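You operate a simulated robot arm through the tools that you are given. There is no shell and no other tool. Be economical: measure what you need, move in short steps, check, and stop when the job is done.

Carry out the task below with a simulated two-armed robot. There is one attempt and no reset: what you move stays moved.

JOB
Clamp the gold block in the vice and grease its top; leave it clamped.
Fine: keep your fingers out of the jaws; use the grease brush and the grease tub, and put the brush back. Set down upright: block. A coat counts when it lies all over at full strength: go over it till it gets no stronger.

The check looks at the end state, three seconds after you hand in, the way a careful person would. Anything else that was tipped, shoved, dropped, spilled or broken makes it a failure.

ROBOT AND FRAMES
Two 7-joint arms with two-finger grippers on one trunk, on a base that drives. Base frame: it is fixed to the floor where the robot stands at the start and does not move with it; the origin is under the middle of the robot, x ahead of it, y to its left, z up. Units: mm, degrees, N and s.
The left shoulder is at the start at [24, 216, 1256], the right one opposite. With the tool pointing down near the work surface each hand reaches from about 100 to 740 mm from the robot's upright axis, wherever it stands, measured 20 degrees to its own side. Places, roughly: grease brush (4x4x16 cm) [800, -100, 900]; grease brush pot [800, -100, 900]; jaws of the vice [500, -100, 1000]. Payload 2.2 kg a hand.
The tool frame of a hand sits at the grasp point between the pads (the TCP): z along the fingers, y along the line on which they close. The tips reach 19 mm beyond it. The gripper opens to 116 mm. The gripper's body begins 70 mm behind the TCP.
Orientation is that of the tool frame in the base frame, as [roll, pitch, yaw] about the fixed x, y, z axes, in that order (R = Rz(yaw) Ry(pitch) Rx(roll)). With the fingers straight down and closing along the base's y, the tool's x points along the base's -x, its y along +y and its z along -z.

CONTROLS
- The arms move only by the tool jog_arm. It takes "left_rows", "right_rows" or both (then of equal length, played together; a hand with none holds still); each is a list of rows, each an object of numbers (a shift or turn left out is 0, a gripper value left out holds the last): "claw": the opening in per cent of the stroke, from 0 (shut) to 100 (fully open); "tx", "ty", "tz": the shift along the tool's x, y, z in mm; "ax", "ay", "az": the turn, a rotation vector about the tool's x, y, z in degrees. In form: [{"claw": .., "tx": .., "ty": .., "tz": .., "ax": .., "ay": .., "az": ..}, ...]. A call has 1 to 20 rows; each row is the pose to reach, as a shift and turn from the pose commanded when the call began, along the tool's axes at that moment. Rows are played at 5 a second. More than 50 mm and 8.6 degrees between two rows, or a gripper value outside its range, and nothing of the call is played. A pose out of reach is approached as far as the arm can. The call stops where the force on the tool passes 90 N (or 10 N more than at its start, if that is more) or the arm is blocked; 0.2 s more then pass. Each finger halts on what it meets, pressing with about 22 N; the grip force reading is that of the motor and also rises with nothing between the fingers. The clock runs only during rows and for 0.2 s after the last one: add rows that repeat a pose to give the fingers time. It gives the time, the measured TCP pose, the force on the tool (base axes), the opening and the grip force at its end, in the units of the frame above (readings bear some noise), with the torque about the TCP (base axes, N m) and any sound that the robot's microphone picked up.
- Cameras (640 x 400 px; columns grow to the right, rows downward): "scene" is now at [128.6, -12.7, 1416.6]; the picture's right is [-0.07, -1.00, 0.00], its down [-0.59, 0.04, -0.81] and it looks along [0.81, -0.05, -0.59] (base axes); focal length 214 px, centre (320, 200). "left" rides on the left gripper at [69, 15, -97] in its tool frame; the picture's right is [-0.21, 0.98, 0.00], its down [-0.76, -0.17, -0.63] and it looks along [-0.62, -0.14, 0.77] (tool axes); focal length 251 px, centre (320, 200). "right" rides on the right gripper at [69, -15, -96] in its tool frame; the picture's right is [0.21, 0.98, 0.00], its down [-0.76, 0.17, -0.63] and it looks along [-0.62, 0.14, 0.77] (tool axes); focal length 251 px, centre (320, 200). There is no depth. A picture from a camera that has moved, and an enlarged one, comes with that camera's place and axes in the base frame and with its lens. The place of the scene camera against the robot may be out by one fixed shift of up to 12 mm in any direction.
- grab_frame(camera): a new picture of that camera. The clock stands still meanwhile.
- move_column(by): slides the trunk up (or, below 0, down) by that many mm; the arms and the scene camera ride with it, the base frame stays. It gives what a move gives, with no picture.
- roll_base(legs): drives the robot by 1 to 6 legs, each [ahead, left, turn to the left] in mm, mm and degrees, along the robot's own axes; the way and the turn of a leg run together, so that a leg with both is an arc; at most 1500 mm and 180 degrees a leg. The arms and the cameras ride along, it lands a little off, and it stops where it bumps. It gives what a move gives.
- pan_tilt(pan, tilt): turns the head with the scene camera to pan (to the left, within 80 degrees either way) and tilt (down, from -29 to 69), counted from straight ahead of the robot. It gives what a move gives.
- zoom(camera, box): a new picture of the part [left, top, right, bottom] of that camera's present view, enlarged. The clock stands still meanwhile.
- hand_in(): hands the job in; it is judged then, once.

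Go step by step. Nothing tells you exact positions but the pictures and the camera data: compare them with the known pose of the tool, close in by small moves and look again before you grip or let go. The budget is 120 turns and 100 pictures, counting those below and the enlarged ones. Unless the task says otherwise, let go and move clear before handing in.

The tools are called after "Emit:" as a command line: name --argument value ..., lists and objects as JSON in quotes. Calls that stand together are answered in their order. jog_arm: Moves the arms, as the interface text tells. Its arguments: {"type":"object","properties":{"left_rows":{"type":"array"},"right_rows":{"type":"array"}},"required":[]} The other tools are called the same way: move_column (by) slides the trunk up or down; roll_base (legs) drives the base; pan_tilt (pan, tilt) turns the head that bears the scene camera; grab_frame (camera) takes a picture; zoom (camera, box) takes an enlarged picture of a part of a camera's view; hand_in () hands the job in.

At the start:

```text
time: 0.0
left_tool_pos: [448.5, 154.1, 1270.1]
left_ee_rot: [180.0, 0.0, 179.9]
left_ft_force: [-0.3, 0.1, 0.3]
left_torque: [0.02, 0.01, 0.01]
left_opening: 115.8
left_gripper_force: 0.0
right_tool_pos: [443.8, -166.2, 1347.3]
right_ee_rot: [179.9, -0.1, 179.9]
right_ft_force: [-0.7, 0.1, 0.1]
right_torque: [0.05, 0.03, 0.01]
right_opening: 116.1
right_gripper_force: 0.2
trunk travel left (down, up): [-400.0, 90.0]
robot x, y, heading: [0.2, 1.9, 0.0]
head pan, tilt: [-3.7, 35.8]
```

scene: 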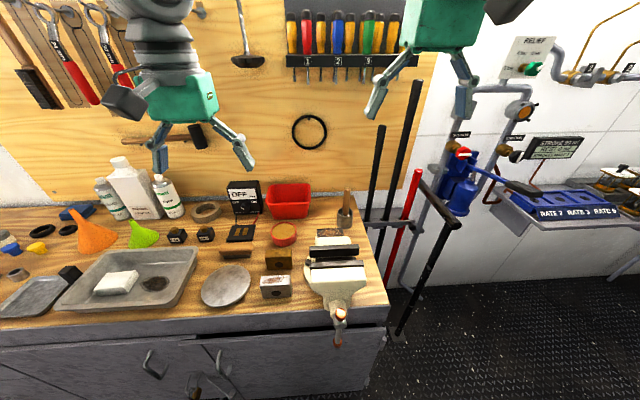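
right: 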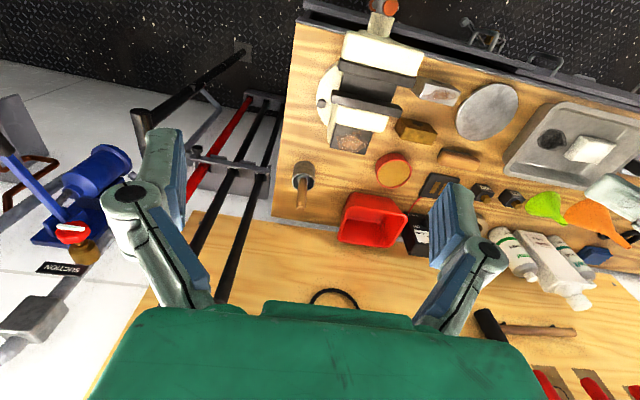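
left: 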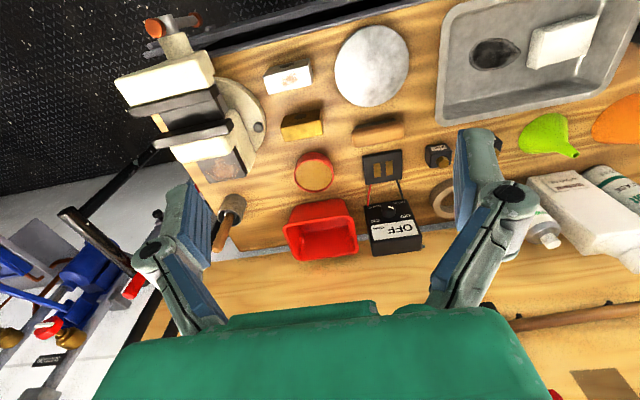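

I see the workbench with the vice at the right, a gold block left of it, a silver block nearer, the grease tub (red rim) and the brush in its pot at the back. I'll enlarge the area to measure.

Emit:
zoom --camera "scene" --box '[220, 170, 400, 350]'

Emit:
zoom --camera "right" --box '[270, 0, 510, 230]'

Emit:
zoom --camera "left" --box '[110, 0, 410, 270]'

```text
2.22 times, centred on (310, 260) of scene
camera zoom: at [128.6, -12.7, 1416.6], right [-0.07, -1.0, 0.0], down [-0.59, 0.04, -0.81], along [0.81, -0.05, -0.59], focal length 477 px, centre (342, 67)
```

zoom: 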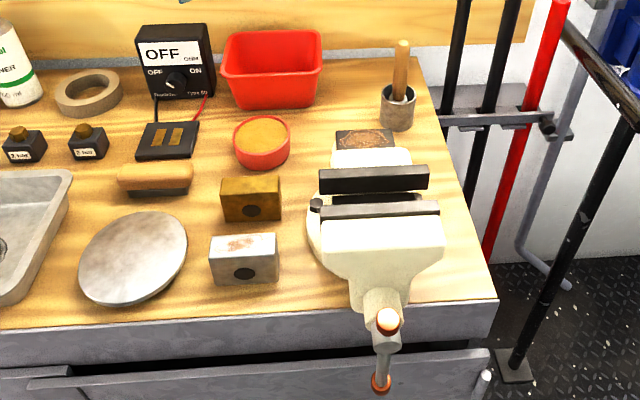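

```text
1.74 times, centred on (390, 115) of right
camera zoom: at [374.9, -182.2, 1445.3], right [-0.21, 0.98, 0.0], down [0.76, 0.17, 0.63], along [0.62, 0.14, -0.78], focal length 437 px, centre (198, 348)
```

zoom: 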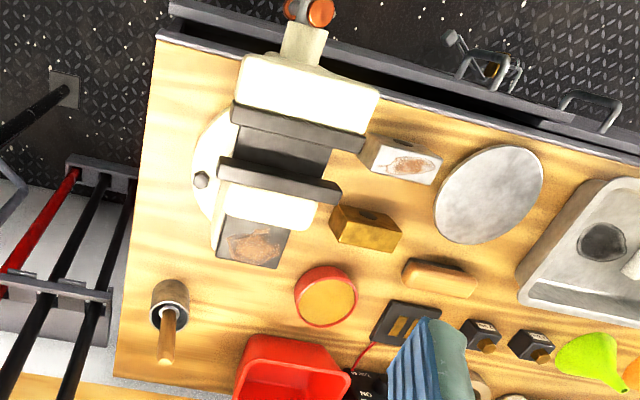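

```text
1.48 times, centred on (260, 135) of left
camera zoom: at [379.9, 169.7, 1367.2], right [0.21, 0.98, 0.0], down [0.76, -0.17, 0.63], along [0.62, -0.14, -0.77], focal length 372 px, centre (409, 296)
```

zoom: 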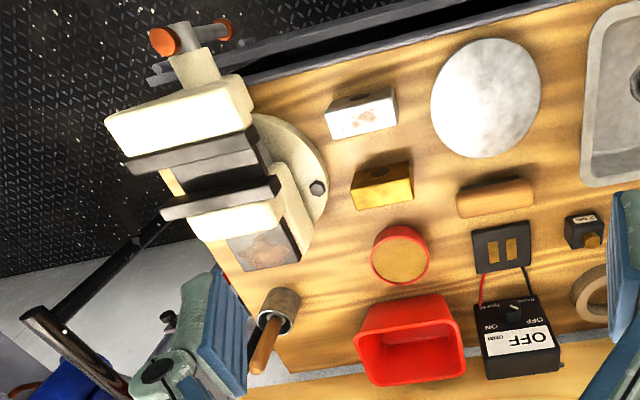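

Emit:
zoom --camera "scene" --box '[295, 180, 385, 350]'

Emit:
zoom --camera "right" --box '[310, 0, 430, 160]'

Emit:
zoom --camera "left" --box '[110, 0, 280, 190]'

```text
2.35 times, centred on (340, 265) of scene
camera zoom: at [128.6, -12.7, 1416.6], right [-0.07, -1.0, 0.0], down [-0.59, 0.04, -0.81], along [0.81, -0.05, -0.59], focal length 505 px, centre (273, 47)
```

zoom: 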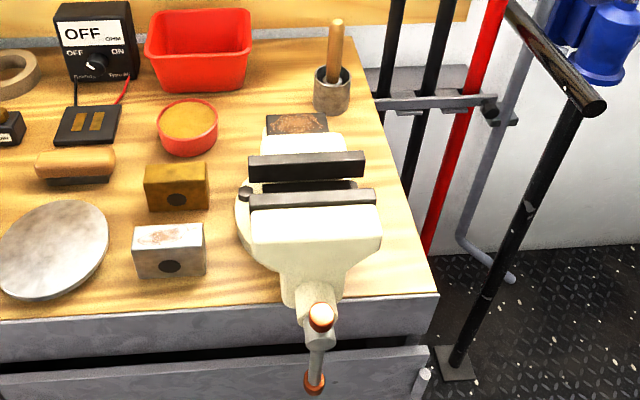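

```text
2.50 times, centred on (370, 80) of right
camera zoom: at [374.9, -182.2, 1445.3], right [-0.21, 0.98, 0.0], down [0.76, 0.17, 0.63], along [0.62, 0.14, -0.78], focal length 629 px, centre (195, 500)
```

zoom: 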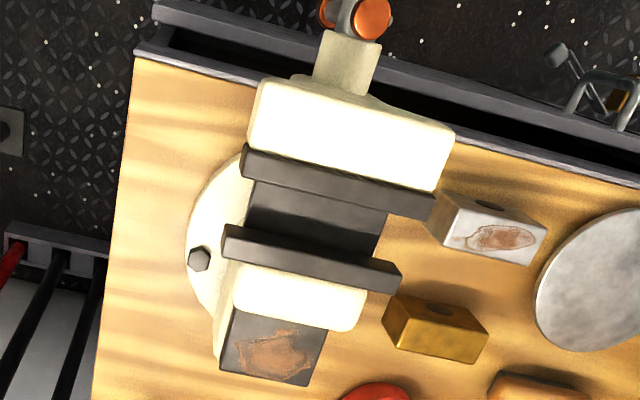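

```text
2.11 times, centred on (195, 95) of left
camera zoom: at [379.9, 169.7, 1367.2], right [0.21, 0.98, 0.0], down [0.76, -0.17, 0.63], along [0.62, -0.14, -0.77], focal length 529 px, centre (583, 421)
```

zoom: 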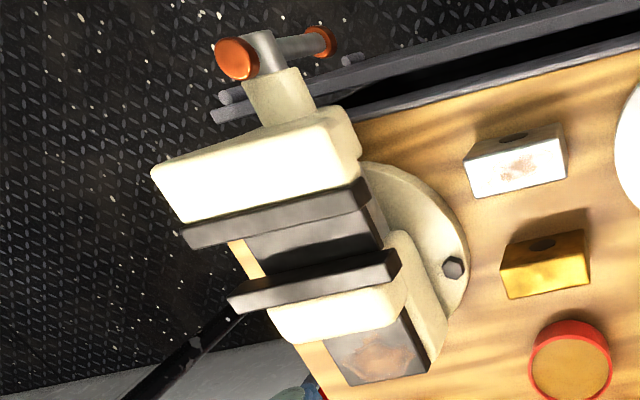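

I put the jaw tops at about z 994, the gap at roughly x 462–495, and the gold block near (584, 95, 870). I'll bring both hand cameras closer to measure them properly.

Emit:
jog_arm --left_rows '[{"tx": -8, "ty": -7, "tz": 45}, {"tx": -16, "ty": -14, "tz": 90}, {"tx": -24, "ty": -21, "tz": 135}, {"tx": -32, "ty": -28, "tz": 180}, {"tx": -40, "ty": -36, "tz": 220}, {"tx": -50, "ty": -45, "tz": 260}]' --right_rows '[{"tx": 8, "ty": 13, "tz": 40}, {"tx": 16, "ty": 26, "tz": 80}, {"tx": 24, "ty": 39, "tz": 120}, {"tx": 32, "ty": 52, "tz": 160}, {"tx": 40, "ty": 65, "tz": 200}, {"tx": 50, "ty": 80, "tz": 235}]'

Emit:
grab_frame --camera "left"

Emit:
grab_frame --camera "right"

```text
time: 1.4
left_tool_pos: [497.2, 110.4, 1011.2]
left_ee_rot: [179.9, 0.1, -179.8]
left_ft_force: [0.2, 0.1, 0.4]
left_torque: [0.0, 0.06, -0.03]
left_opening: 115.8
left_gripper_force: 0.0
right_tool_pos: [393.6, -86.6, 1113.9]
right_ee_rot: [-180.0, 0.0, 179.9]
right_ft_force: [-0.7, 0.8, 0.0]
right_torque: [-0.04, 0.03, -0.02]
right_opening: 115.9
right_gripper_force: 0.1
trunk travel left (down, up): [-400.0, 90.0]
robot x, y, heading: [-1.4, 1.3, 0.2]
head pan, tilt: [-3.7, 35.8]
```

```text
90 pictures are left
camera left: at [428.8, 125.4, 1106.8], right [0.21, 0.98, 0.0], down [0.76, -0.16, 0.63], along [0.62, -0.14, -0.77], focal length 251 px, centre (320, 200)
```

left: 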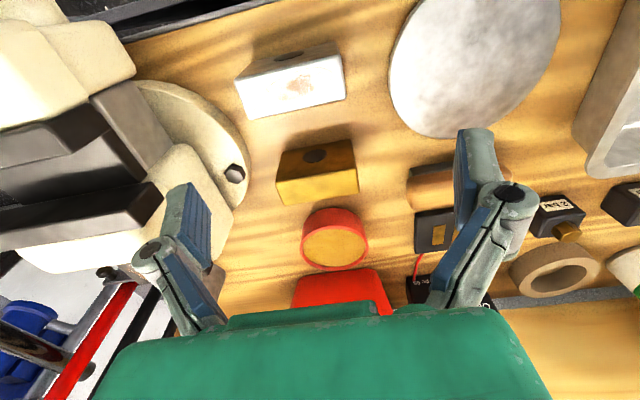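

```text
89 pictures are left
camera right: at [324.0, -102.2, 1211.6], right [-0.21, 0.98, 0.0], down [0.76, 0.17, 0.63], along [0.62, 0.14, -0.77], focal length 251 px, centre (320, 200)
```

right: 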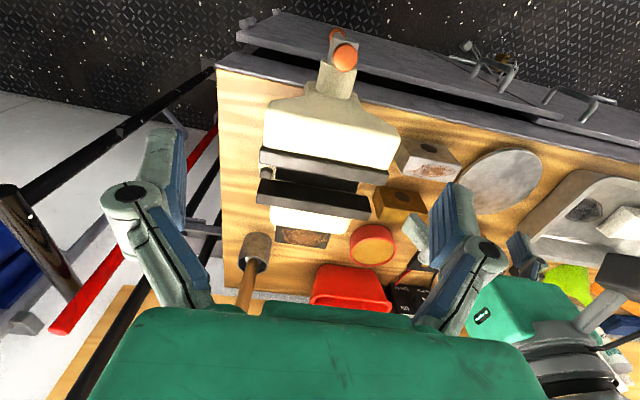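

Emit:
zoom --camera "left" --box '[220, 110, 400, 290]'

Emit:
zoom --camera "right" --box '[240, 20, 480, 250]'

```text
2.22 times, centred on (310, 200) of left
camera zoom: at [428.8, 125.4, 1106.8], right [0.21, 0.98, 0.0], down [0.76, -0.16, 0.63], along [0.62, -0.14, -0.77], focal length 559 px, centre (342, 200)
```

zoom: 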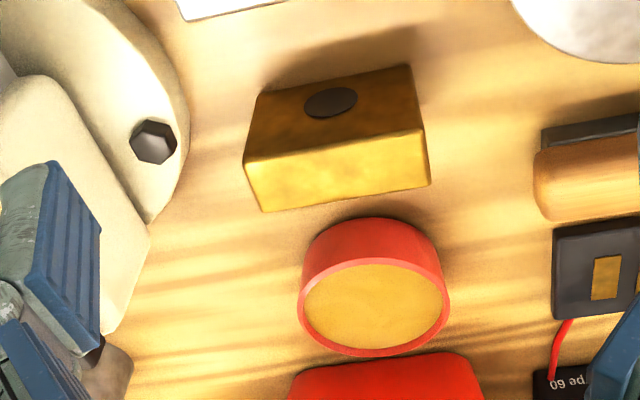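

```text
1.74 times, centred on (360, 135) of right
camera zoom: at [324.0, -102.2, 1211.6], right [-0.21, 0.98, 0.0], down [0.76, 0.17, 0.63], along [0.62, 0.14, -0.77], focal length 437 px, centre (250, 313)
```

zoom: 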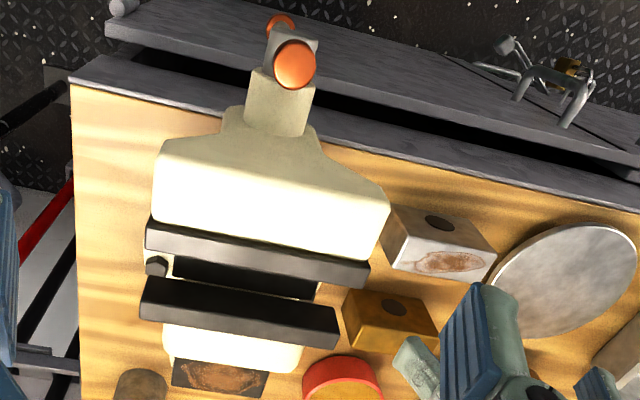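

Emit:
jog_arm --left_rows '[{"tx": -40, "ty": -10, "tz": 0}, {"tx": -80, "ty": -21, "tz": 10}, {"tx": -80, "ty": -21, "tz": 10}]' --right_rows '[{"tx": 20, "ty": 0, "tz": 0}, {"tx": 40, "ty": 0, "tz": 0}, {"tx": 60, "ty": 0, "tz": 0}]'

Emit:
zoom --camera "left" --box '[200, 0, 440, 160]'

Emit:
zoom --camera "right" --box '[230, 30, 440, 240]'

Emit:
grab_frame --camera "scene"

```text
time: 2.2
left_tool_pos: [577.2, 86.6, 1003.6]
left_ee_rot: [-180.0, 0.3, -180.0]
left_ft_force: [-0.4, -0.3, 0.6]
left_torque: [0.0, 0.01, -0.03]
left_opening: 116.1
left_gripper_force: 0.1
right_tool_pos: [330.2, -86.6, 1115.7]
right_ee_rot: [180.0, 0.3, 180.0]
right_ft_force: [0.4, 0.2, 0.1]
right_torque: [0.03, -0.02, 0.01]
right_opening: 116.1
right_gripper_force: 0.0
trunk travel left (down, up): [-400.0, 90.0]
robot x, y, heading: [5.1, 2.8, -0.2]
head pan, tilt: [-3.7, 35.8]
```

```text
2.50 times, centred on (320, 80) of left
camera zoom: at [507.0, 103.0, 1099.2], right [0.21, 0.98, 0.0], down [0.75, -0.17, 0.64], along [0.62, -0.14, -0.77], focal length 629 px, centre (320, 500)
```

zoom: 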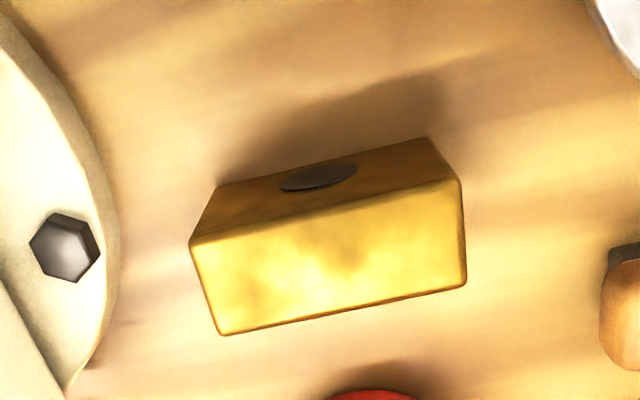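

```text
1.90 times, centred on (335, 135) of right
camera zoom: at [260.0, -102.2, 1212.9], right [-0.21, 0.98, 0.0], down [0.75, 0.17, 0.64], along [0.62, 0.14, -0.77], focal length 479 px, centre (291, 324)
```

zoom: 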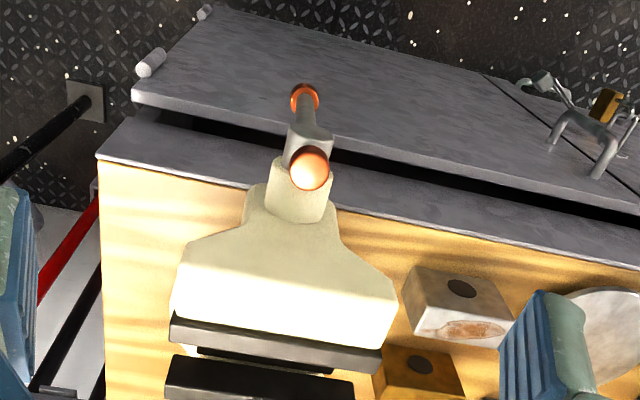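

```text
84 pictures are left
camera scene: at [126.3, -12.8, 1417.0], right [-0.07, -1.0, 0.0], down [-0.58, 0.04, -0.81], along [0.81, -0.05, -0.59], focal length 214 px, centre (320, 200)
```

scene: 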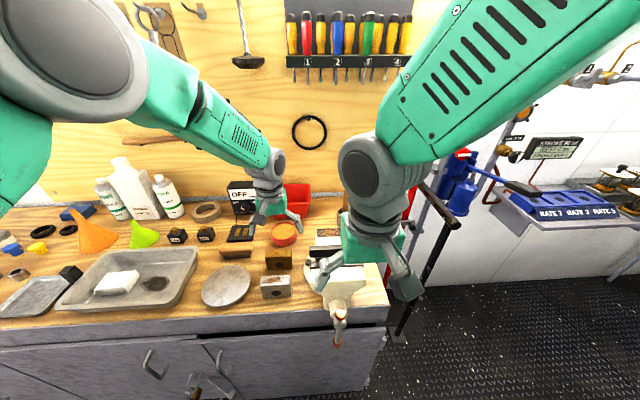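

Emit:
zoom --camera "scene" --box '[300, 250, 380, 360]'

Emit:
zoom --camera "right" --box '[290, 50, 410, 240]'

```text
3.64 times, centred on (340, 305) of scene
camera zoom: at [126.3, -12.8, 1417.0], right [-0.07, -1.0, 0.0], down [-0.58, 0.04, -0.81], along [0.81, -0.05, -0.59], focal length 780 px, centre (247, -182)
```

zoom: 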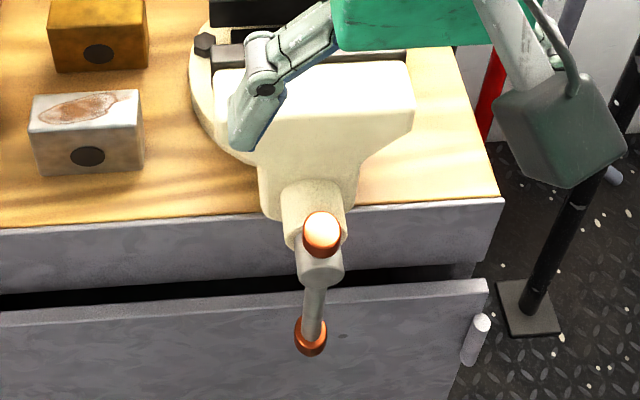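

```text
2.11 times, centred on (350, 145) of right
camera zoom: at [260.0, -102.2, 1212.9], right [-0.21, 0.98, 0.0], down [0.75, 0.17, 0.64], along [0.62, 0.14, -0.77], focal length 529 px, centre (257, 316)
```

zoom: 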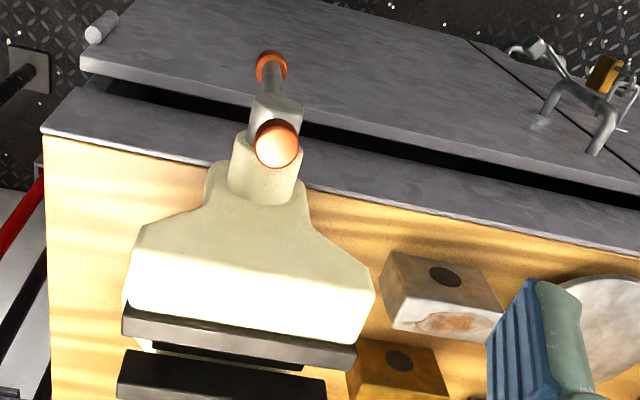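

The gold block measures about 30×78×55 mm with its centre near (571, 92) and its top near 911. The vice gap is about 35 mm, with its slide roughly 30 mm below the jaw tops. I'll lower the left hand around the block and check before gripping.

Emit:
jog_arm --left_rows '[{"tx": 6, "ty": 5, "tz": 30}, {"tx": 6, "ty": 5, "tz": 60}, {"tx": 6, "ty": 5, "tz": 92}, {"tx": 6, "ty": 5, "tz": 92}]'

Emit:
grab_frame --camera "left"

Emit:
zoom --camera "scene" --box '[220, 170, 340, 310]'

```text
time: 3.2
left_tool_pos: [572.4, 90.7, 909.2]
left_ee_rot: [-180.0, 0.2, -179.9]
left_ft_force: [-0.4, 0.5, 0.1]
left_torque: [-0.02, -0.04, 0.01]
left_opening: 116.0
left_gripper_force: 0.1
right_tool_pos: [332.4, -86.1, 1114.8]
right_ee_rot: [179.9, 0.0, -180.0]
right_ft_force: [-0.2, -0.2, -0.2]
right_torque: [0.02, -0.03, 0.01]
right_opening: 116.0
right_gripper_force: 0.1
trunk travel left (down, up): [-400.0, 90.0]
robot x, y, heading: [-0.9, 3.4, -0.0]
head pan, tilt: [-3.7, 35.8]
```

```text
81 pictures are left
camera left: at [503.5, 105.9, 1006.4], right [0.21, 0.98, 0.0], down [0.75, -0.17, 0.63], along [0.62, -0.14, -0.77], focal length 251 px, centre (320, 200)
```

left: 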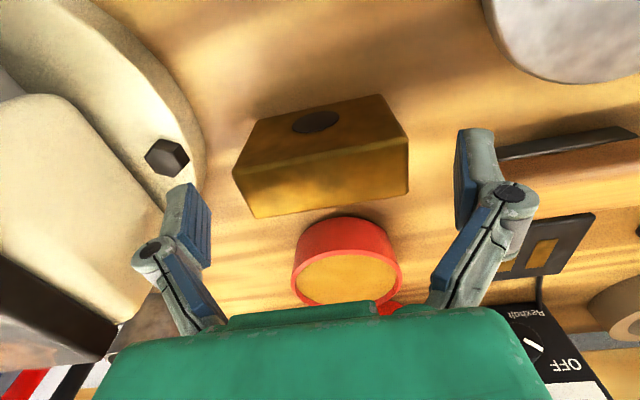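

```text
2.86 times, centred on (280, 240) of scene
camera zoom: at [129.0, -12.8, 1416.6], right [-0.07, -1.0, 0.0], down [-0.59, 0.04, -0.81], along [0.81, -0.05, -0.59], focal length 613 px, centre (434, 86)
```

zoom: 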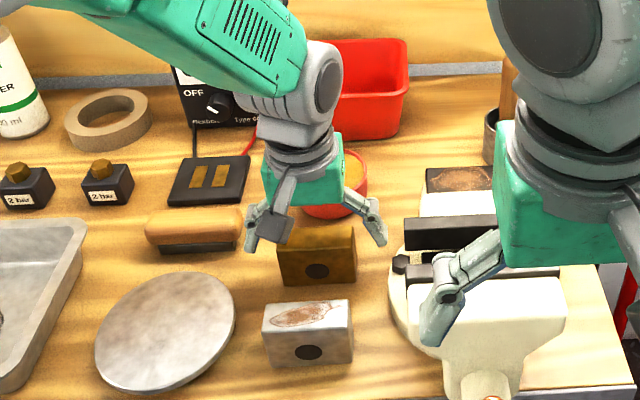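

Emit:
jog_arm --left_rows '[{"claw": 60, "tx": 1.5, "ty": 1.2}, {"claw": 0, "tx": 1.5, "ty": 1.2}, {"claw": 0, "tx": 1.5, "ty": 1.2}, {"claw": 0, "tx": 1.5, "ty": 1.2}]'

Emit:
jog_arm --left_rows '[{"tz": -20}, {"tz": -60}, {"tz": -100}, {"tz": -140}, {"tz": -140}]'

Emit:
grab_frame --camera "left"

```text
time: 4.2
left_tool_pos: [570.9, 92.5, 909.2]
left_ee_rot: [-179.9, 0.2, -180.0]
left_ft_force: [1.1, -1.3, 1.5]
left_torque: [0.11, -0.05, -0.02]
left_opening: 79.4
left_gripper_force: 21.9
right_tool_pos: [331.4, -85.6, 1114.9]
right_ee_rot: [180.0, 0.1, 180.0]
right_ft_force: [0.6, 0.4, -0.3]
right_torque: [0.01, 0.01, -0.01]
right_opening: 116.1
right_gripper_force: 0.1
trunk travel left (down, up): [-400.0, 90.0]
robot x, y, heading: [-3.4, 1.0, 0.2]
head pan, tilt: [-3.7, 35.8]
```

```text
time: 5.4
left_tool_pos: [570.1, 94.6, 1048.1]
left_ee_rot: [-180.0, 0.1, -179.9]
left_ft_force: [0.5, 0.7, -4.3]
left_torque: [0.0, 0.01, 0.0]
left_opening: 79.4
left_gripper_force: 22.5
right_tool_pos: [333.4, -84.9, 1114.2]
right_ee_rot: [180.0, 0.0, -180.0]
right_ft_force: [0.3, -0.2, 1.0]
right_torque: [0.01, 0.0, -0.01]
right_opening: 115.9
right_gripper_force: 0.1
trunk travel left (down, up): [-400.0, 90.0]
robot x, y, heading: [0.5, 2.2, -0.1]
head pan, tilt: [-3.7, 35.8]
```

```text
79 pictures are left
camera left: at [501.4, 110.6, 1145.4], right [0.21, 0.98, 0.0], down [0.76, -0.17, 0.63], along [0.62, -0.14, -0.77], focal length 251 px, centre (320, 200)
```

left: 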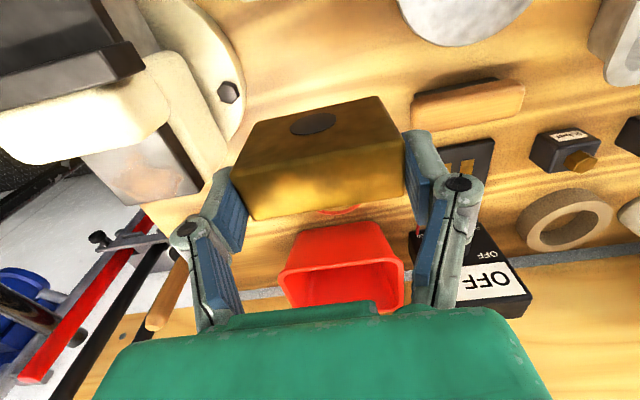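

Block is gripped and lifted. I'll clear the right hand off to the side and bring the block above the vice.

Emit:
jog_arm --right_rows '[{"ty": -45}, {"ty": -90}, {"ty": -135}, {"ty": -180}, {"ty": -220}, {"ty": -220}]' --left_rows '[{"tz": -20}, {"tz": -40, "tx": 10, "ty": -10}, {"tz": -60, "tx": 30, "ty": -40}, {"tz": -60, "tx": 50, "ty": -80}, {"tz": -60, "tx": 70, "ty": -120}, {"tz": -60, "tx": 91, "ty": -158}]'

Emit:
grab_frame --camera "left"

Emit:
grab_frame --camera "scene"

Emit:
grab_frame --camera "right"

```text
time: 7.0
left_tool_pos: [496.8, -39.1, 1116.8]
left_ee_rot: [-176.7, -1.5, -175.9]
left_ft_force: [-0.4, -0.1, -4.1]
left_torque: [0.02, 0.01, -0.02]
left_opening: 79.5
left_gripper_force: 21.9
right_tool_pos: [329.1, -305.6, 1114.8]
right_ee_rot: [180.0, 0.3, -180.0]
right_ft_force: [1.0, -0.2, 0.4]
right_torque: [-0.01, 0.0, 0.0]
right_opening: 116.0
right_gripper_force: 0.0
trunk travel left (down, up): [-400.0, 90.0]
robot x, y, heading: [-1.9, -2.1, -0.1]
head pan, tilt: [-3.7, 35.8]
stopped in row 6 (left hand): the arm was blocked; the commanded pose is now the measured one
```

```text
78 pictures are left
camera left: at [429.2, -22.4, 1214.4], right [0.14, 0.99, -0.06], down [0.78, -0.07, 0.62], along [0.61, -0.14, -0.78], focal length 251 px, centre (320, 200)
```

left: 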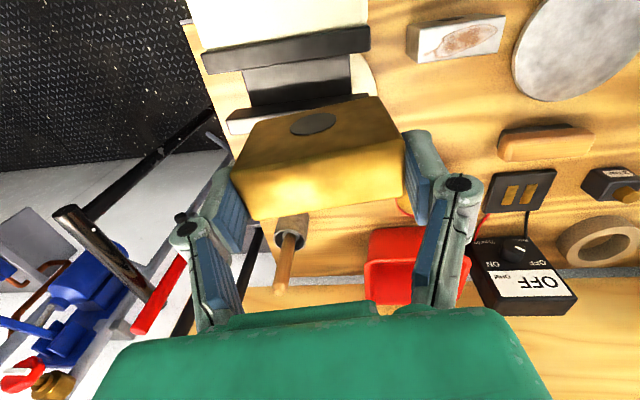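

```text
77 pictures are left
camera scene: at [129.5, -15.6, 1416.5], right [-0.07, -1.0, 0.0], down [-0.59, 0.04, -0.81], along [0.81, -0.05, -0.59], focal length 214 px, centre (320, 200)
```

scene: 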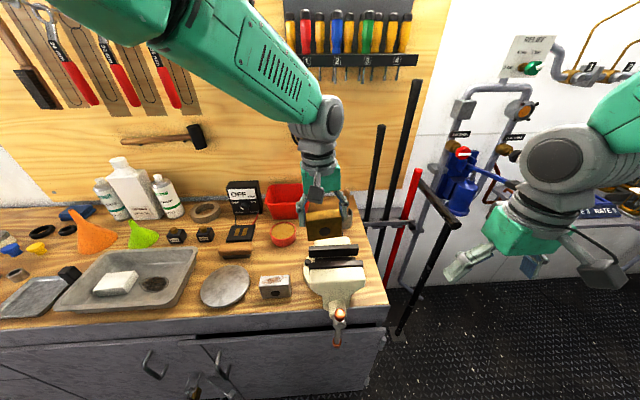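

```text
76 pictures are left
camera right: at [260.1, -320.9, 1213.2], right [-0.21, 0.98, 0.0], down [0.75, 0.17, 0.64], along [0.62, 0.14, -0.77], focal length 251 px, centre (320, 200)
```

right: 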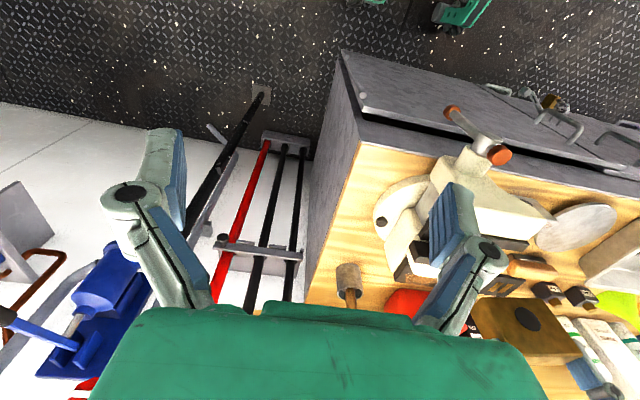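

The left arm hit a joint limit reaching across, so I'll drive the base right and slightly back. That puts the vice in front of the left hand.

Emit:
roll_base --legs '[[-80, -150, 0]]'

Emit:
jog_arm --left_rows '[{"ax": -3.3, "tz": -10}, {"ax": -3.3, "tz": -10}]'

```text
time: 8.5
left_tool_pos: [421.5, -163.7, 1124.1]
left_ee_rot: [-174.9, -1.4, -175.4]
left_ft_force: [-0.4, 2.0, -2.5]
left_torque: [-0.11, 0.04, 0.03]
left_opening: 79.5
left_gripper_force: 22.1
right_tool_pos: [251.2, -434.2, 1120.9]
right_ee_rot: [-178.9, 0.1, -179.6]
right_ft_force: [0.5, -0.1, -0.3]
right_torque: [0.02, 0.03, 0.01]
right_opening: 115.9
right_gripper_force: 0.1
trunk travel left (down, up): [-400.0, 90.0]
robot x, y, heading: [-83.3, -149.2, 0.3]
head pan, tilt: [-3.7, 35.8]
```

```text
time: 9.1
left_tool_pos: [417.9, -175.3, 1134.7]
left_ee_rot: [-178.9, -1.6, -175.0]
left_ft_force: [-0.9, -0.3, -4.6]
left_torque: [-0.01, -0.01, 0.01]
left_opening: 79.5
left_gripper_force: 22.2
right_tool_pos: [246.9, -447.0, 1117.4]
right_ee_rot: [-179.7, 0.3, -179.6]
right_ft_force: [-0.1, 0.9, -0.2]
right_torque: [-0.02, 0.01, -0.01]
right_opening: 115.9
right_gripper_force: 0.1
trunk travel left (down, up): [-400.0, 90.0]
robot x, y, heading: [-78.2, -144.9, 0.0]
head pan, tilt: [-3.7, 35.8]
```

Emit:
jog_arm --left_rows '[{"tx": -20, "ty": 30, "az": 2, "ay": -0.6, "ax": -0.4}, {"tx": -45, "ty": 65, "az": 4, "ay": -1.2, "ax": -0.8}, {"tx": -70, "ty": 103, "az": 5, "ay": -1.6, "ax": -1.1, "tz": 10}, {"tx": -70, "ty": 103, "az": 5, "ay": -1.6, "ax": -1.1, "tz": 20}, {"tx": -70, "ty": 103, "az": 5, "ay": -1.6, "ax": -1.1, "tz": 20}]'

Emit:
grab_frame --camera "left"

Emit:
grab_frame --camera "right"

Emit:
zoom --camera "scene" --box '[180, 160, 340, 340]'

```text
time: 10.3
left_tool_pos: [476.2, -63.9, 1113.1]
left_ee_rot: [-179.9, 0.4, 179.8]
left_ft_force: [0.4, 0.6, -2.9]
left_torque: [-0.07, 0.0, -0.02]
left_opening: 79.5
left_gripper_force: 21.4
right_tool_pos: [247.6, -442.9, 1117.9]
right_ee_rot: [-179.5, 0.4, -179.7]
right_ft_force: [0.8, -0.3, 0.0]
right_torque: [0.02, 0.03, 0.02]
right_opening: 116.2
right_gripper_force: 0.0
trunk travel left (down, up): [-400.0, 90.0]
robot x, y, heading: [-74.3, -146.3, 0.0]
head pan, tilt: [-3.7, 35.8]
```

```text
75 pictures are left
camera left: at [406.6, -48.9, 1208.8], right [0.22, 0.98, 0.0], down [0.75, -0.17, 0.64], along [0.62, -0.14, -0.77], focal length 251 px, centre (320, 200)
```

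left: 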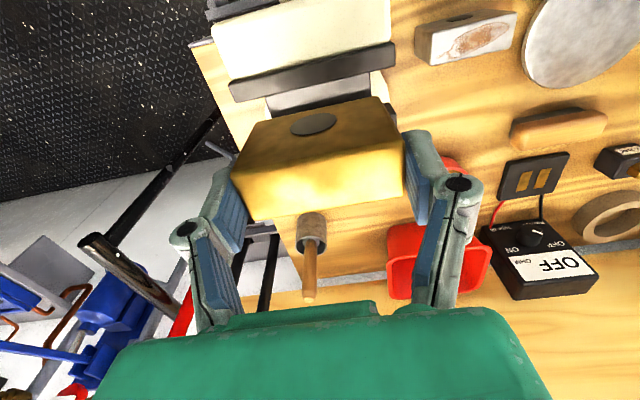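

```text
74 pictures are left
camera right: at [177.6, -459.4, 1216.0], right [-0.22, 0.98, -0.01], down [0.75, 0.18, 0.64], along [0.62, 0.13, -0.77], focal length 251 px, centre (320, 200)
```

right: 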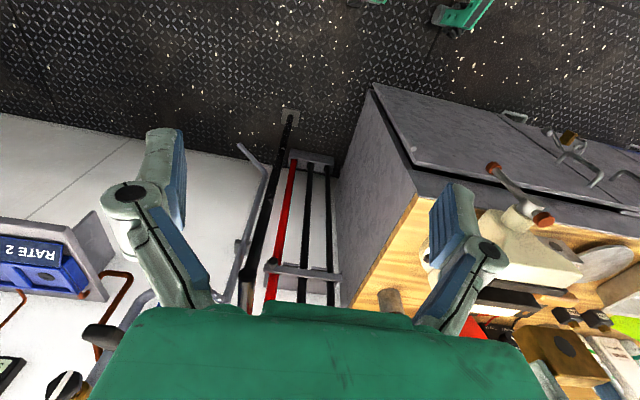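

```text
2.22 times, centred on (260, 250) of scene
camera zoom: at [49.6, -135.0, 1416.4], right [-0.06, -1.0, 0.02], down [-0.59, 0.02, -0.81], along [0.81, -0.06, -0.59], focal length 477 px, centre (453, 89)
```

zoom: 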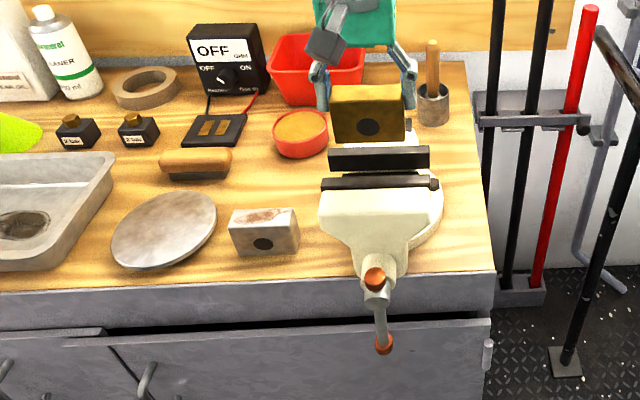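

Both views agree on the vice. To check the block-to-jaw clearance I'll swing the right hand camera around to look along +y from the right side.

Emit:
jog_arm --right_rows '[{"tx": -10, "ty": 10, "tz": -20, "az": -8.2}, {"tx": -30, "ty": 25, "tz": -40, "az": -16.4}, {"tx": -50, "ty": 40, "tz": -62, "az": -24.6}, {"tx": -75, "ty": 60, "tz": -62, "az": -32.8}, {"tx": -100, "ty": 80, "tz": -62, "az": -41}, {"tx": -125, "ty": 100, "tz": -62, "az": -49.2}, {"tx": -150, "ty": 120, "tz": -62, "az": -57.4}, {"tx": -175, "ty": 140, "tz": -62, "az": -65.6}, {"tx": -200, "ty": 160, "tz": -62, "az": -73.8}, {"tx": -220, "ty": 175, "tz": -62, "az": -82}, {"tx": -232, "ty": 190, "tz": -62, "az": -90}, {"tx": -232, "ty": 190, "tz": -62, "az": -90}]'

Emit:
grab_frame --camera "right"

```text
time: 13.1
left_tool_pos: [470.9, -76.1, 1116.0]
left_ee_rot: [179.3, 0.8, 179.8]
left_ft_force: [0.1, -1.5, -3.4]
left_torque: [0.06, -0.02, -0.01]
left_opening: 79.5
left_gripper_force: 22.5
right_tool_pos: [472.8, -261.8, 1180.7]
right_ee_rot: [-179.3, 0.3, -89.5]
right_ft_force: [-0.7, 0.1, -0.9]
right_torque: [0.02, -0.03, 0.03]
right_opening: 116.2
right_gripper_force: 0.1
trunk travel left (down, up): [-400.0, 90.0]
robot x, y, heading: [-80.3, -146.8, 0.5]
head pan, tilt: [-3.7, 35.8]
stopped in row 12 (right hand): the arm was blocked; the commanded pose is now the measured one
```

```text
72 pictures are left
camera right: at [487.1, -331.9, 1278.7], right [-0.97, -0.22, -0.01], down [-0.18, 0.75, 0.63], along [-0.13, 0.62, -0.77], focal length 251 px, centre (320, 200)
```

right: 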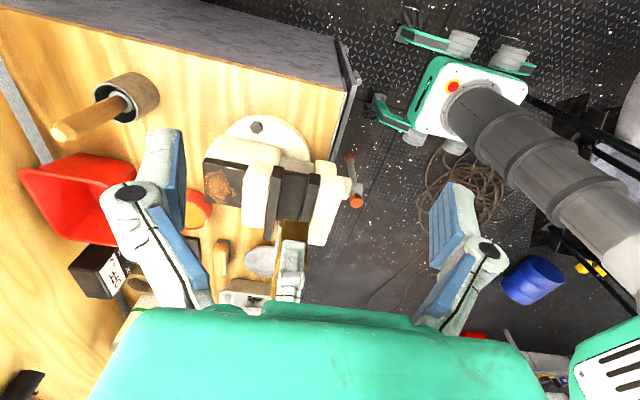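

Emit:
zoom --camera "right" --box '[190, 110, 380, 310]'

```text
2.00 times, centred on (285, 210) of right
camera zoom: at [487.1, -331.9, 1278.7], right [-0.97, -0.22, -0.01], down [-0.18, 0.75, 0.63], along [-0.13, 0.62, -0.77], focal length 503 px, centre (390, 180)
```

zoom: 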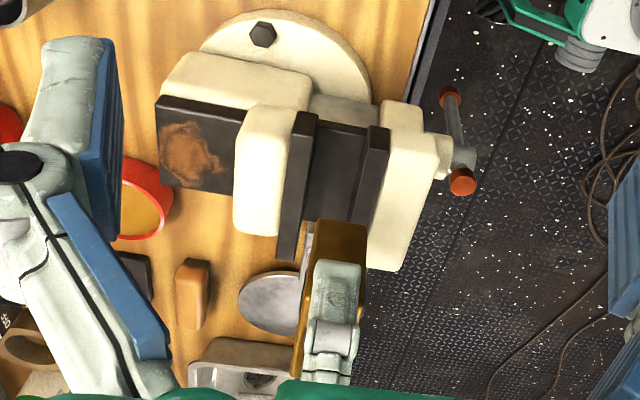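

In this side view the gap runs x 462–497 and the block x 455–485, so I need about +9.5 mm. I'll shift, lower to just above the jaws and look again.

Emit:
jog_arm --left_rows '[{"tx": -9.5, "tz": 0}, {"tx": -9.5, "tz": 25}, {"tx": -9.5, "tz": 50}, {"tx": -9.5, "tz": 50}]'

Emit:
zoom --camera "right" --box '[230, 130, 370, 270]'

Emit:
grab_frame --camera "left"

```text
time: 14.1
left_tool_pos: [481.3, -90.1, 1067.1]
left_ee_rot: [178.7, 0.7, 179.7]
left_ft_force: [0.3, -1.7, -4.3]
left_torque: [0.06, -0.02, 0.02]
left_opening: 79.7
left_gripper_force: 21.8
right_tool_pos: [473.8, -277.8, 1180.0]
right_ee_rot: [-179.2, 0.9, -89.7]
right_ft_force: [0.4, -1.6, 0.3]
right_torque: [0.07, 0.02, 0.0]
right_opening: 115.6
right_gripper_force: 0.0
trunk travel left (down, up): [-400.0, 90.0]
robot x, y, heading: [-81.1, -146.0, -0.2]
head pan, tilt: [-3.7, 35.8]
```

```text
2.86 times, centred on (300, 200) of right
camera zoom: at [488.0, -348.2, 1276.6], right [-0.98, -0.22, -0.01], down [-0.18, 0.75, 0.64], along [-0.13, 0.63, -0.77], focal length 718 px, centre (377, 200)
```

zoom: 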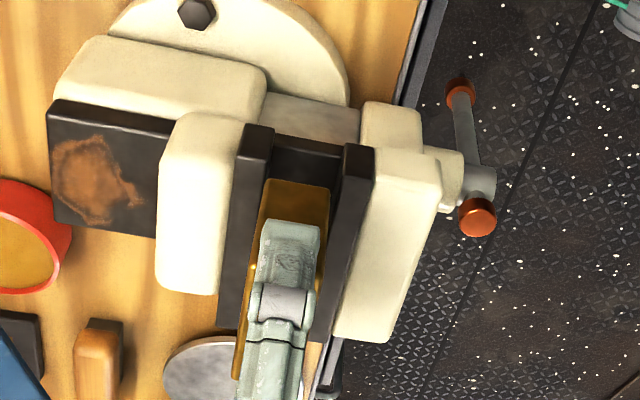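

```text
69 pictures are left
camera left: at [411.7, -76.6, 1162.4], right [0.22, 0.98, 0.02], down [0.75, -0.18, 0.64], along [0.63, -0.12, -0.77], focal length 251 px, centre (320, 200)
```

left: 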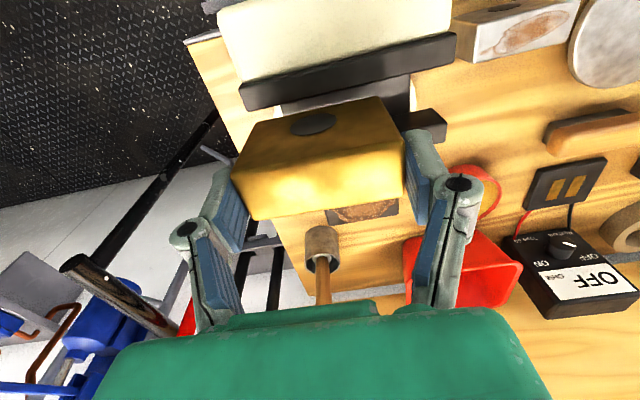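

The readings show the body swaying a little, with both hands shifting in y together. I'll hold still for a moment to see whether it settles.

Emit:
jog_arm --left_rows '[{}, {}, {}, {}, {}]'

Emit:
jog_arm --left_rows '[{}, {}, {}, {}, {}, {}, {}, {}]'

Emit:
grab_frame --camera "scene"

```text
time: 15.3
left_tool_pos: [482.8, -77.8, 1065.4]
left_ee_rot: [179.2, 0.6, 179.9]
left_ft_force: [-0.3, 0.5, -3.7]
left_torque: [0.02, 0.0, 0.02]
left_opening: 79.4
left_gripper_force: 22.5
right_tool_pos: [474.4, -264.3, 1179.8]
right_ee_rot: [-179.4, 0.5, -89.5]
right_ft_force: [0.0, -0.2, 0.0]
right_torque: [0.05, 0.06, 0.03]
right_opening: 115.9
right_gripper_force: 0.0
trunk travel left (down, up): [-400.0, 90.0]
robot x, y, heading: [-78.2, -142.8, 0.2]
head pan, tilt: [-3.7, 35.8]
```

```text
time: 17.1
left_tool_pos: [481.8, -79.9, 1065.7]
left_ee_rot: [179.1, 0.7, 179.9]
left_ft_force: [-0.8, -0.5, -4.0]
left_torque: [0.06, 0.01, 0.0]
left_opening: 79.6
left_gripper_force: 21.8
right_tool_pos: [472.8, -264.6, 1180.6]
right_ee_rot: [-179.3, 0.4, -89.6]
right_ft_force: [-0.2, -0.3, 0.4]
right_torque: [0.03, -0.01, 0.02]
right_opening: 116.1
right_gripper_force: 0.1
trunk travel left (down, up): [-400.0, 90.0]
robot x, y, heading: [-78.9, -142.9, 0.4]
head pan, tilt: [-3.7, 35.8]
```

```text
68 pictures are left
camera scene: at [51.5, -175.0, 1416.1], right [-0.06, -1.0, -0.01], down [-0.59, 0.05, -0.81], along [0.81, -0.04, -0.59], focal length 214 px, centre (320, 200)
```

scene: 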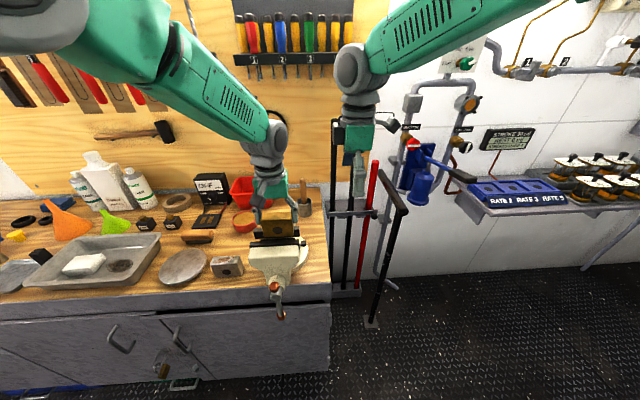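

Emit:
jog_arm --left_rows '[{"ty": 7, "ax": 0.5, "ay": 0.3}, {"ty": 13, "ax": 0.9, "ay": 0.7}, {"ty": 13, "ax": 0.9, "ay": 0.7}, {"ty": 13, "ax": 0.9, "ay": 0.7}, {"ty": 13, "ax": 0.9, "ay": 0.7}, {"ty": 13, "ax": 0.9, "ay": 0.7}, {"ty": 13, "ax": 0.9, "ay": 0.7}, {"ty": 13, "ax": 0.9, "ay": 0.7}]'

Emit:
zoom --camera "right" --box '[230, 130, 370, 290]'

Emit:
zoom --camera "left" --box '[200, 30, 480, 230]'

Emit:
zoom --camera "scene" --box '[220, 180, 340, 330]'

```text
time: 18.9
left_tool_pos: [481.6, -68.1, 1067.2]
left_ee_rot: [180.0, 0.1, 179.9]
left_ft_force: [0.0, -0.7, -4.4]
left_torque: [0.02, -0.01, -0.01]
left_opening: 79.5
left_gripper_force: 22.1
right_tool_pos: [473.4, -267.3, 1179.1]
right_ee_rot: [-179.4, 0.4, -89.5]
right_ft_force: [0.3, -0.6, 0.5]
right_torque: [0.08, -0.01, -0.01]
right_opening: 115.9
right_gripper_force: 0.0
trunk travel left (down, up): [-400.0, 90.0]
robot x, y, heading: [-81.7, -144.5, 0.1]
head pan, tilt: [-3.7, 35.8]
```

```text
2.50 times, centred on (300, 210) of right
camera zoom: at [488.0, -337.5, 1277.0], right [-0.97, -0.22, -0.01], down [-0.18, 0.75, 0.64], along [-0.13, 0.62, -0.77], focal length 629 px, centre (370, 175)
```

zoom: 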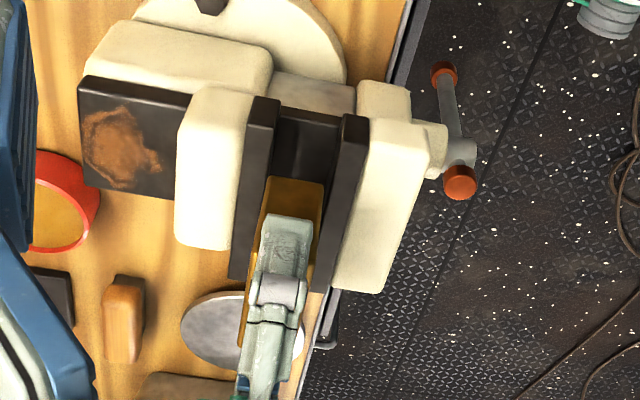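

```text
2.00 times, centred on (340, 130) of left
camera zoom: at [413.3, -52.3, 1163.8], right [0.22, 0.98, 0.0], down [0.76, -0.17, 0.63], along [0.62, -0.14, -0.77], focal length 503 px, centre (280, 340)
```

zoom: 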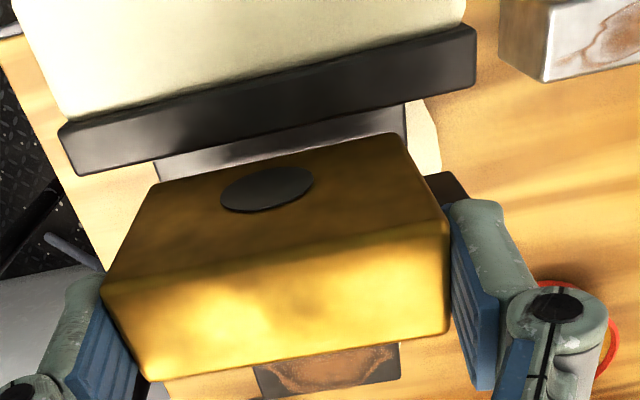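

```text
2.67 times, centred on (280, 255) of scene
camera zoom: at [51.4, -175.8, 1416.1], right [-0.06, -1.0, -0.01], down [-0.59, 0.05, -0.81], along [0.81, -0.04, -0.59], focal length 572 px, centre (427, 53)
```

zoom: 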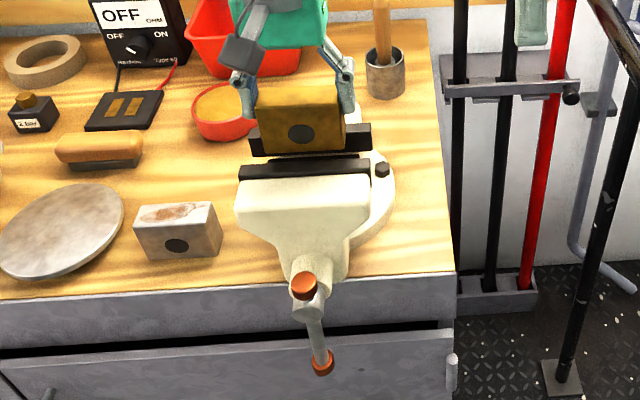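

Clearance is about 3 mm per side after a 1 mm correction. Lowering into the gap.

Emit:
jog_arm --left_rows '[{"tx": 1, "tz": 8}, {"tx": 1, "tz": 16}, {"tx": 1, "tz": 24}, {"tx": 1, "tz": 32}, {"tx": 1, "tz": 32}, {"tx": 1, "tz": 32}]'

Emit:
zoom --camera "right" --box '[230, 130, 370, 290]'

Emit:
zoom --camera "left" --box '[200, 30, 480, 230]'

```text
time: 20.3
left_tool_pos: [480.1, -58.4, 1034.9]
left_ee_rot: [-179.6, 0.0, 179.9]
left_ft_force: [0.4, 0.1, -3.7]
left_torque: [0.02, -0.01, 0.02]
left_opening: 79.6
left_gripper_force: 22.1
right_tool_pos: [473.6, -256.4, 1180.3]
right_ee_rot: [-179.4, 0.1, -89.5]
right_ft_force: [-0.8, 0.6, 0.1]
right_torque: [0.0, 0.03, -0.02]
right_opening: 115.9
right_gripper_force: 0.0
trunk travel left (down, up): [-400.0, 90.0]
robot x, y, heading: [-80.8, -141.5, 0.2]
head pan, tilt: [-3.7, 35.8]
```

```text
2.50 times, centred on (300, 210) of right
camera zoom: at [488.1, -326.9, 1278.8], right [-0.97, -0.22, -0.01], down [-0.18, 0.75, 0.63], along [-0.13, 0.62, -0.78], focal length 629 px, centre (370, 175)
```

zoom: 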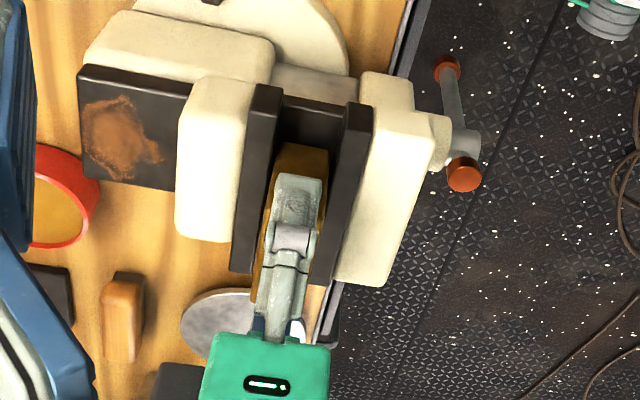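

```text
2.00 times, centred on (340, 130) of left
camera zoom: at [411.5, -42.9, 1131.2], right [0.22, 0.98, -0.01], down [0.76, -0.16, 0.63], along [0.62, -0.14, -0.77], focal length 503 px, centre (280, 340)
```

zoom: 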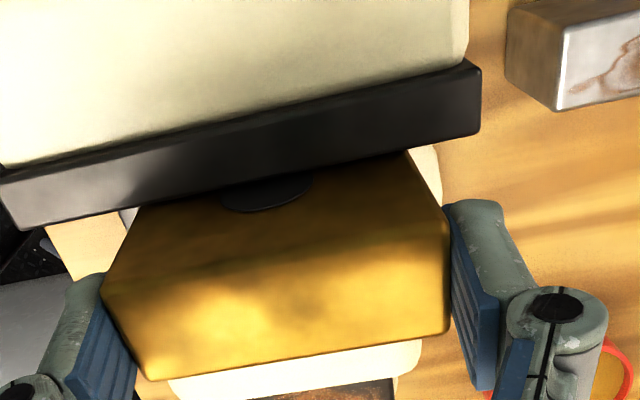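

Emit:
jog_arm --left_rows '[{"tz": 3}, {"tz": 6}, {"tz": 9}, {"tz": 9}, {"tz": 9}]'

Emit:
jog_arm --left_rows '[{"tz": 1.5}, {"tz": 3}, {"tz": 3}]'

```text
time: 21.5
left_tool_pos: [481.5, -79.3, 1025.6]
left_ee_rot: [179.6, 0.0, 179.8]
left_ft_force: [-0.4, -2.2, -4.9]
left_torque: [0.13, 0.01, -0.06]
left_opening: 79.5
left_gripper_force: 21.8
right_tool_pos: [476.0, -279.2, 1177.6]
right_ee_rot: [-179.4, 0.9, -89.7]
right_ft_force: [0.2, -2.3, -0.3]
right_torque: [0.1, 0.04, -0.01]
right_opening: 115.7
right_gripper_force: 0.1
trunk travel left (down, up): [-400.0, 90.0]
robot x, y, heading: [-80.1, -144.8, 0.2]
head pan, tilt: [-3.7, 35.8]
```

```text
time: 22.3
left_tool_pos: [480.8, -74.2, 1023.9]
left_ee_rot: [179.7, 0.1, 179.8]
left_ft_force: [-0.3, 3.1, 9.1]
left_torque: [-0.07, -0.23, 0.04]
left_opening: 79.8
left_gripper_force: 21.9
right_tool_pos: [473.1, -275.3, 1180.5]
right_ee_rot: [-179.3, 0.8, -89.6]
right_ft_force: [-0.1, -0.9, 0.1]
right_torque: [0.05, -0.03, -0.03]
right_opening: 116.3
right_gripper_force: 0.1
trunk travel left (down, up): [-400.0, 90.0]
robot x, y, heading: [-79.2, -147.3, 0.3]
head pan, tilt: [-3.7, 35.8]
```

Contact with the slide at the expected height (TCP 1023). Let the sway settle, then release and rise.

Emit:
jog_arm --left_rows '[{}, {}, {}, {}, {}, {}, {}, {}, {}, {}]'

Emit:
zoom --camera "right" --box '[230, 130, 370, 290]'

```text
time: 24.5
left_tool_pos: [478.8, -61.9, 1023.3]
left_ee_rot: [-179.7, 0.0, 179.9]
left_ft_force: [-0.6, -0.5, 3.5]
left_torque: [-0.28, -0.06, -0.04]
left_opening: 79.8
left_gripper_force: 22.6
right_tool_pos: [473.2, -259.5, 1180.6]
right_ee_rot: [-179.3, 0.2, -89.5]
right_ft_force: [0.5, 0.4, -0.1]
right_torque: [-0.04, -0.02, 0.0]
right_opening: 116.3
right_gripper_force: 0.0
trunk travel left (down, up): [-400.0, 90.0]
robot x, y, heading: [-81.8, -144.5, 0.2]
head pan, tilt: [-3.7, 35.8]
```

```text
2.50 times, centred on (300, 210) of right
camera zoom: at [487.7, -329.1, 1278.5], right [-0.97, -0.22, -0.01], down [-0.18, 0.75, 0.63], along [-0.13, 0.62, -0.77], focal length 629 px, centre (370, 175)
```

zoom: 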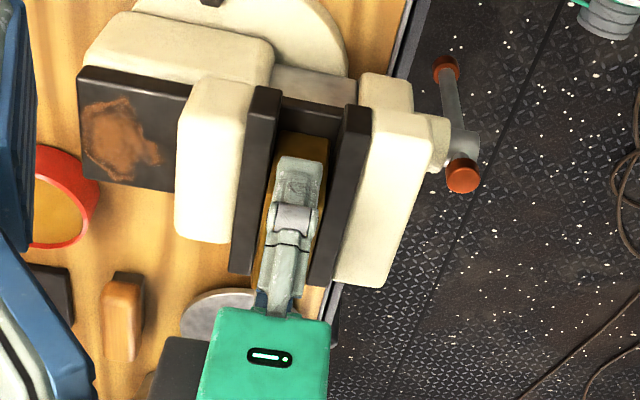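

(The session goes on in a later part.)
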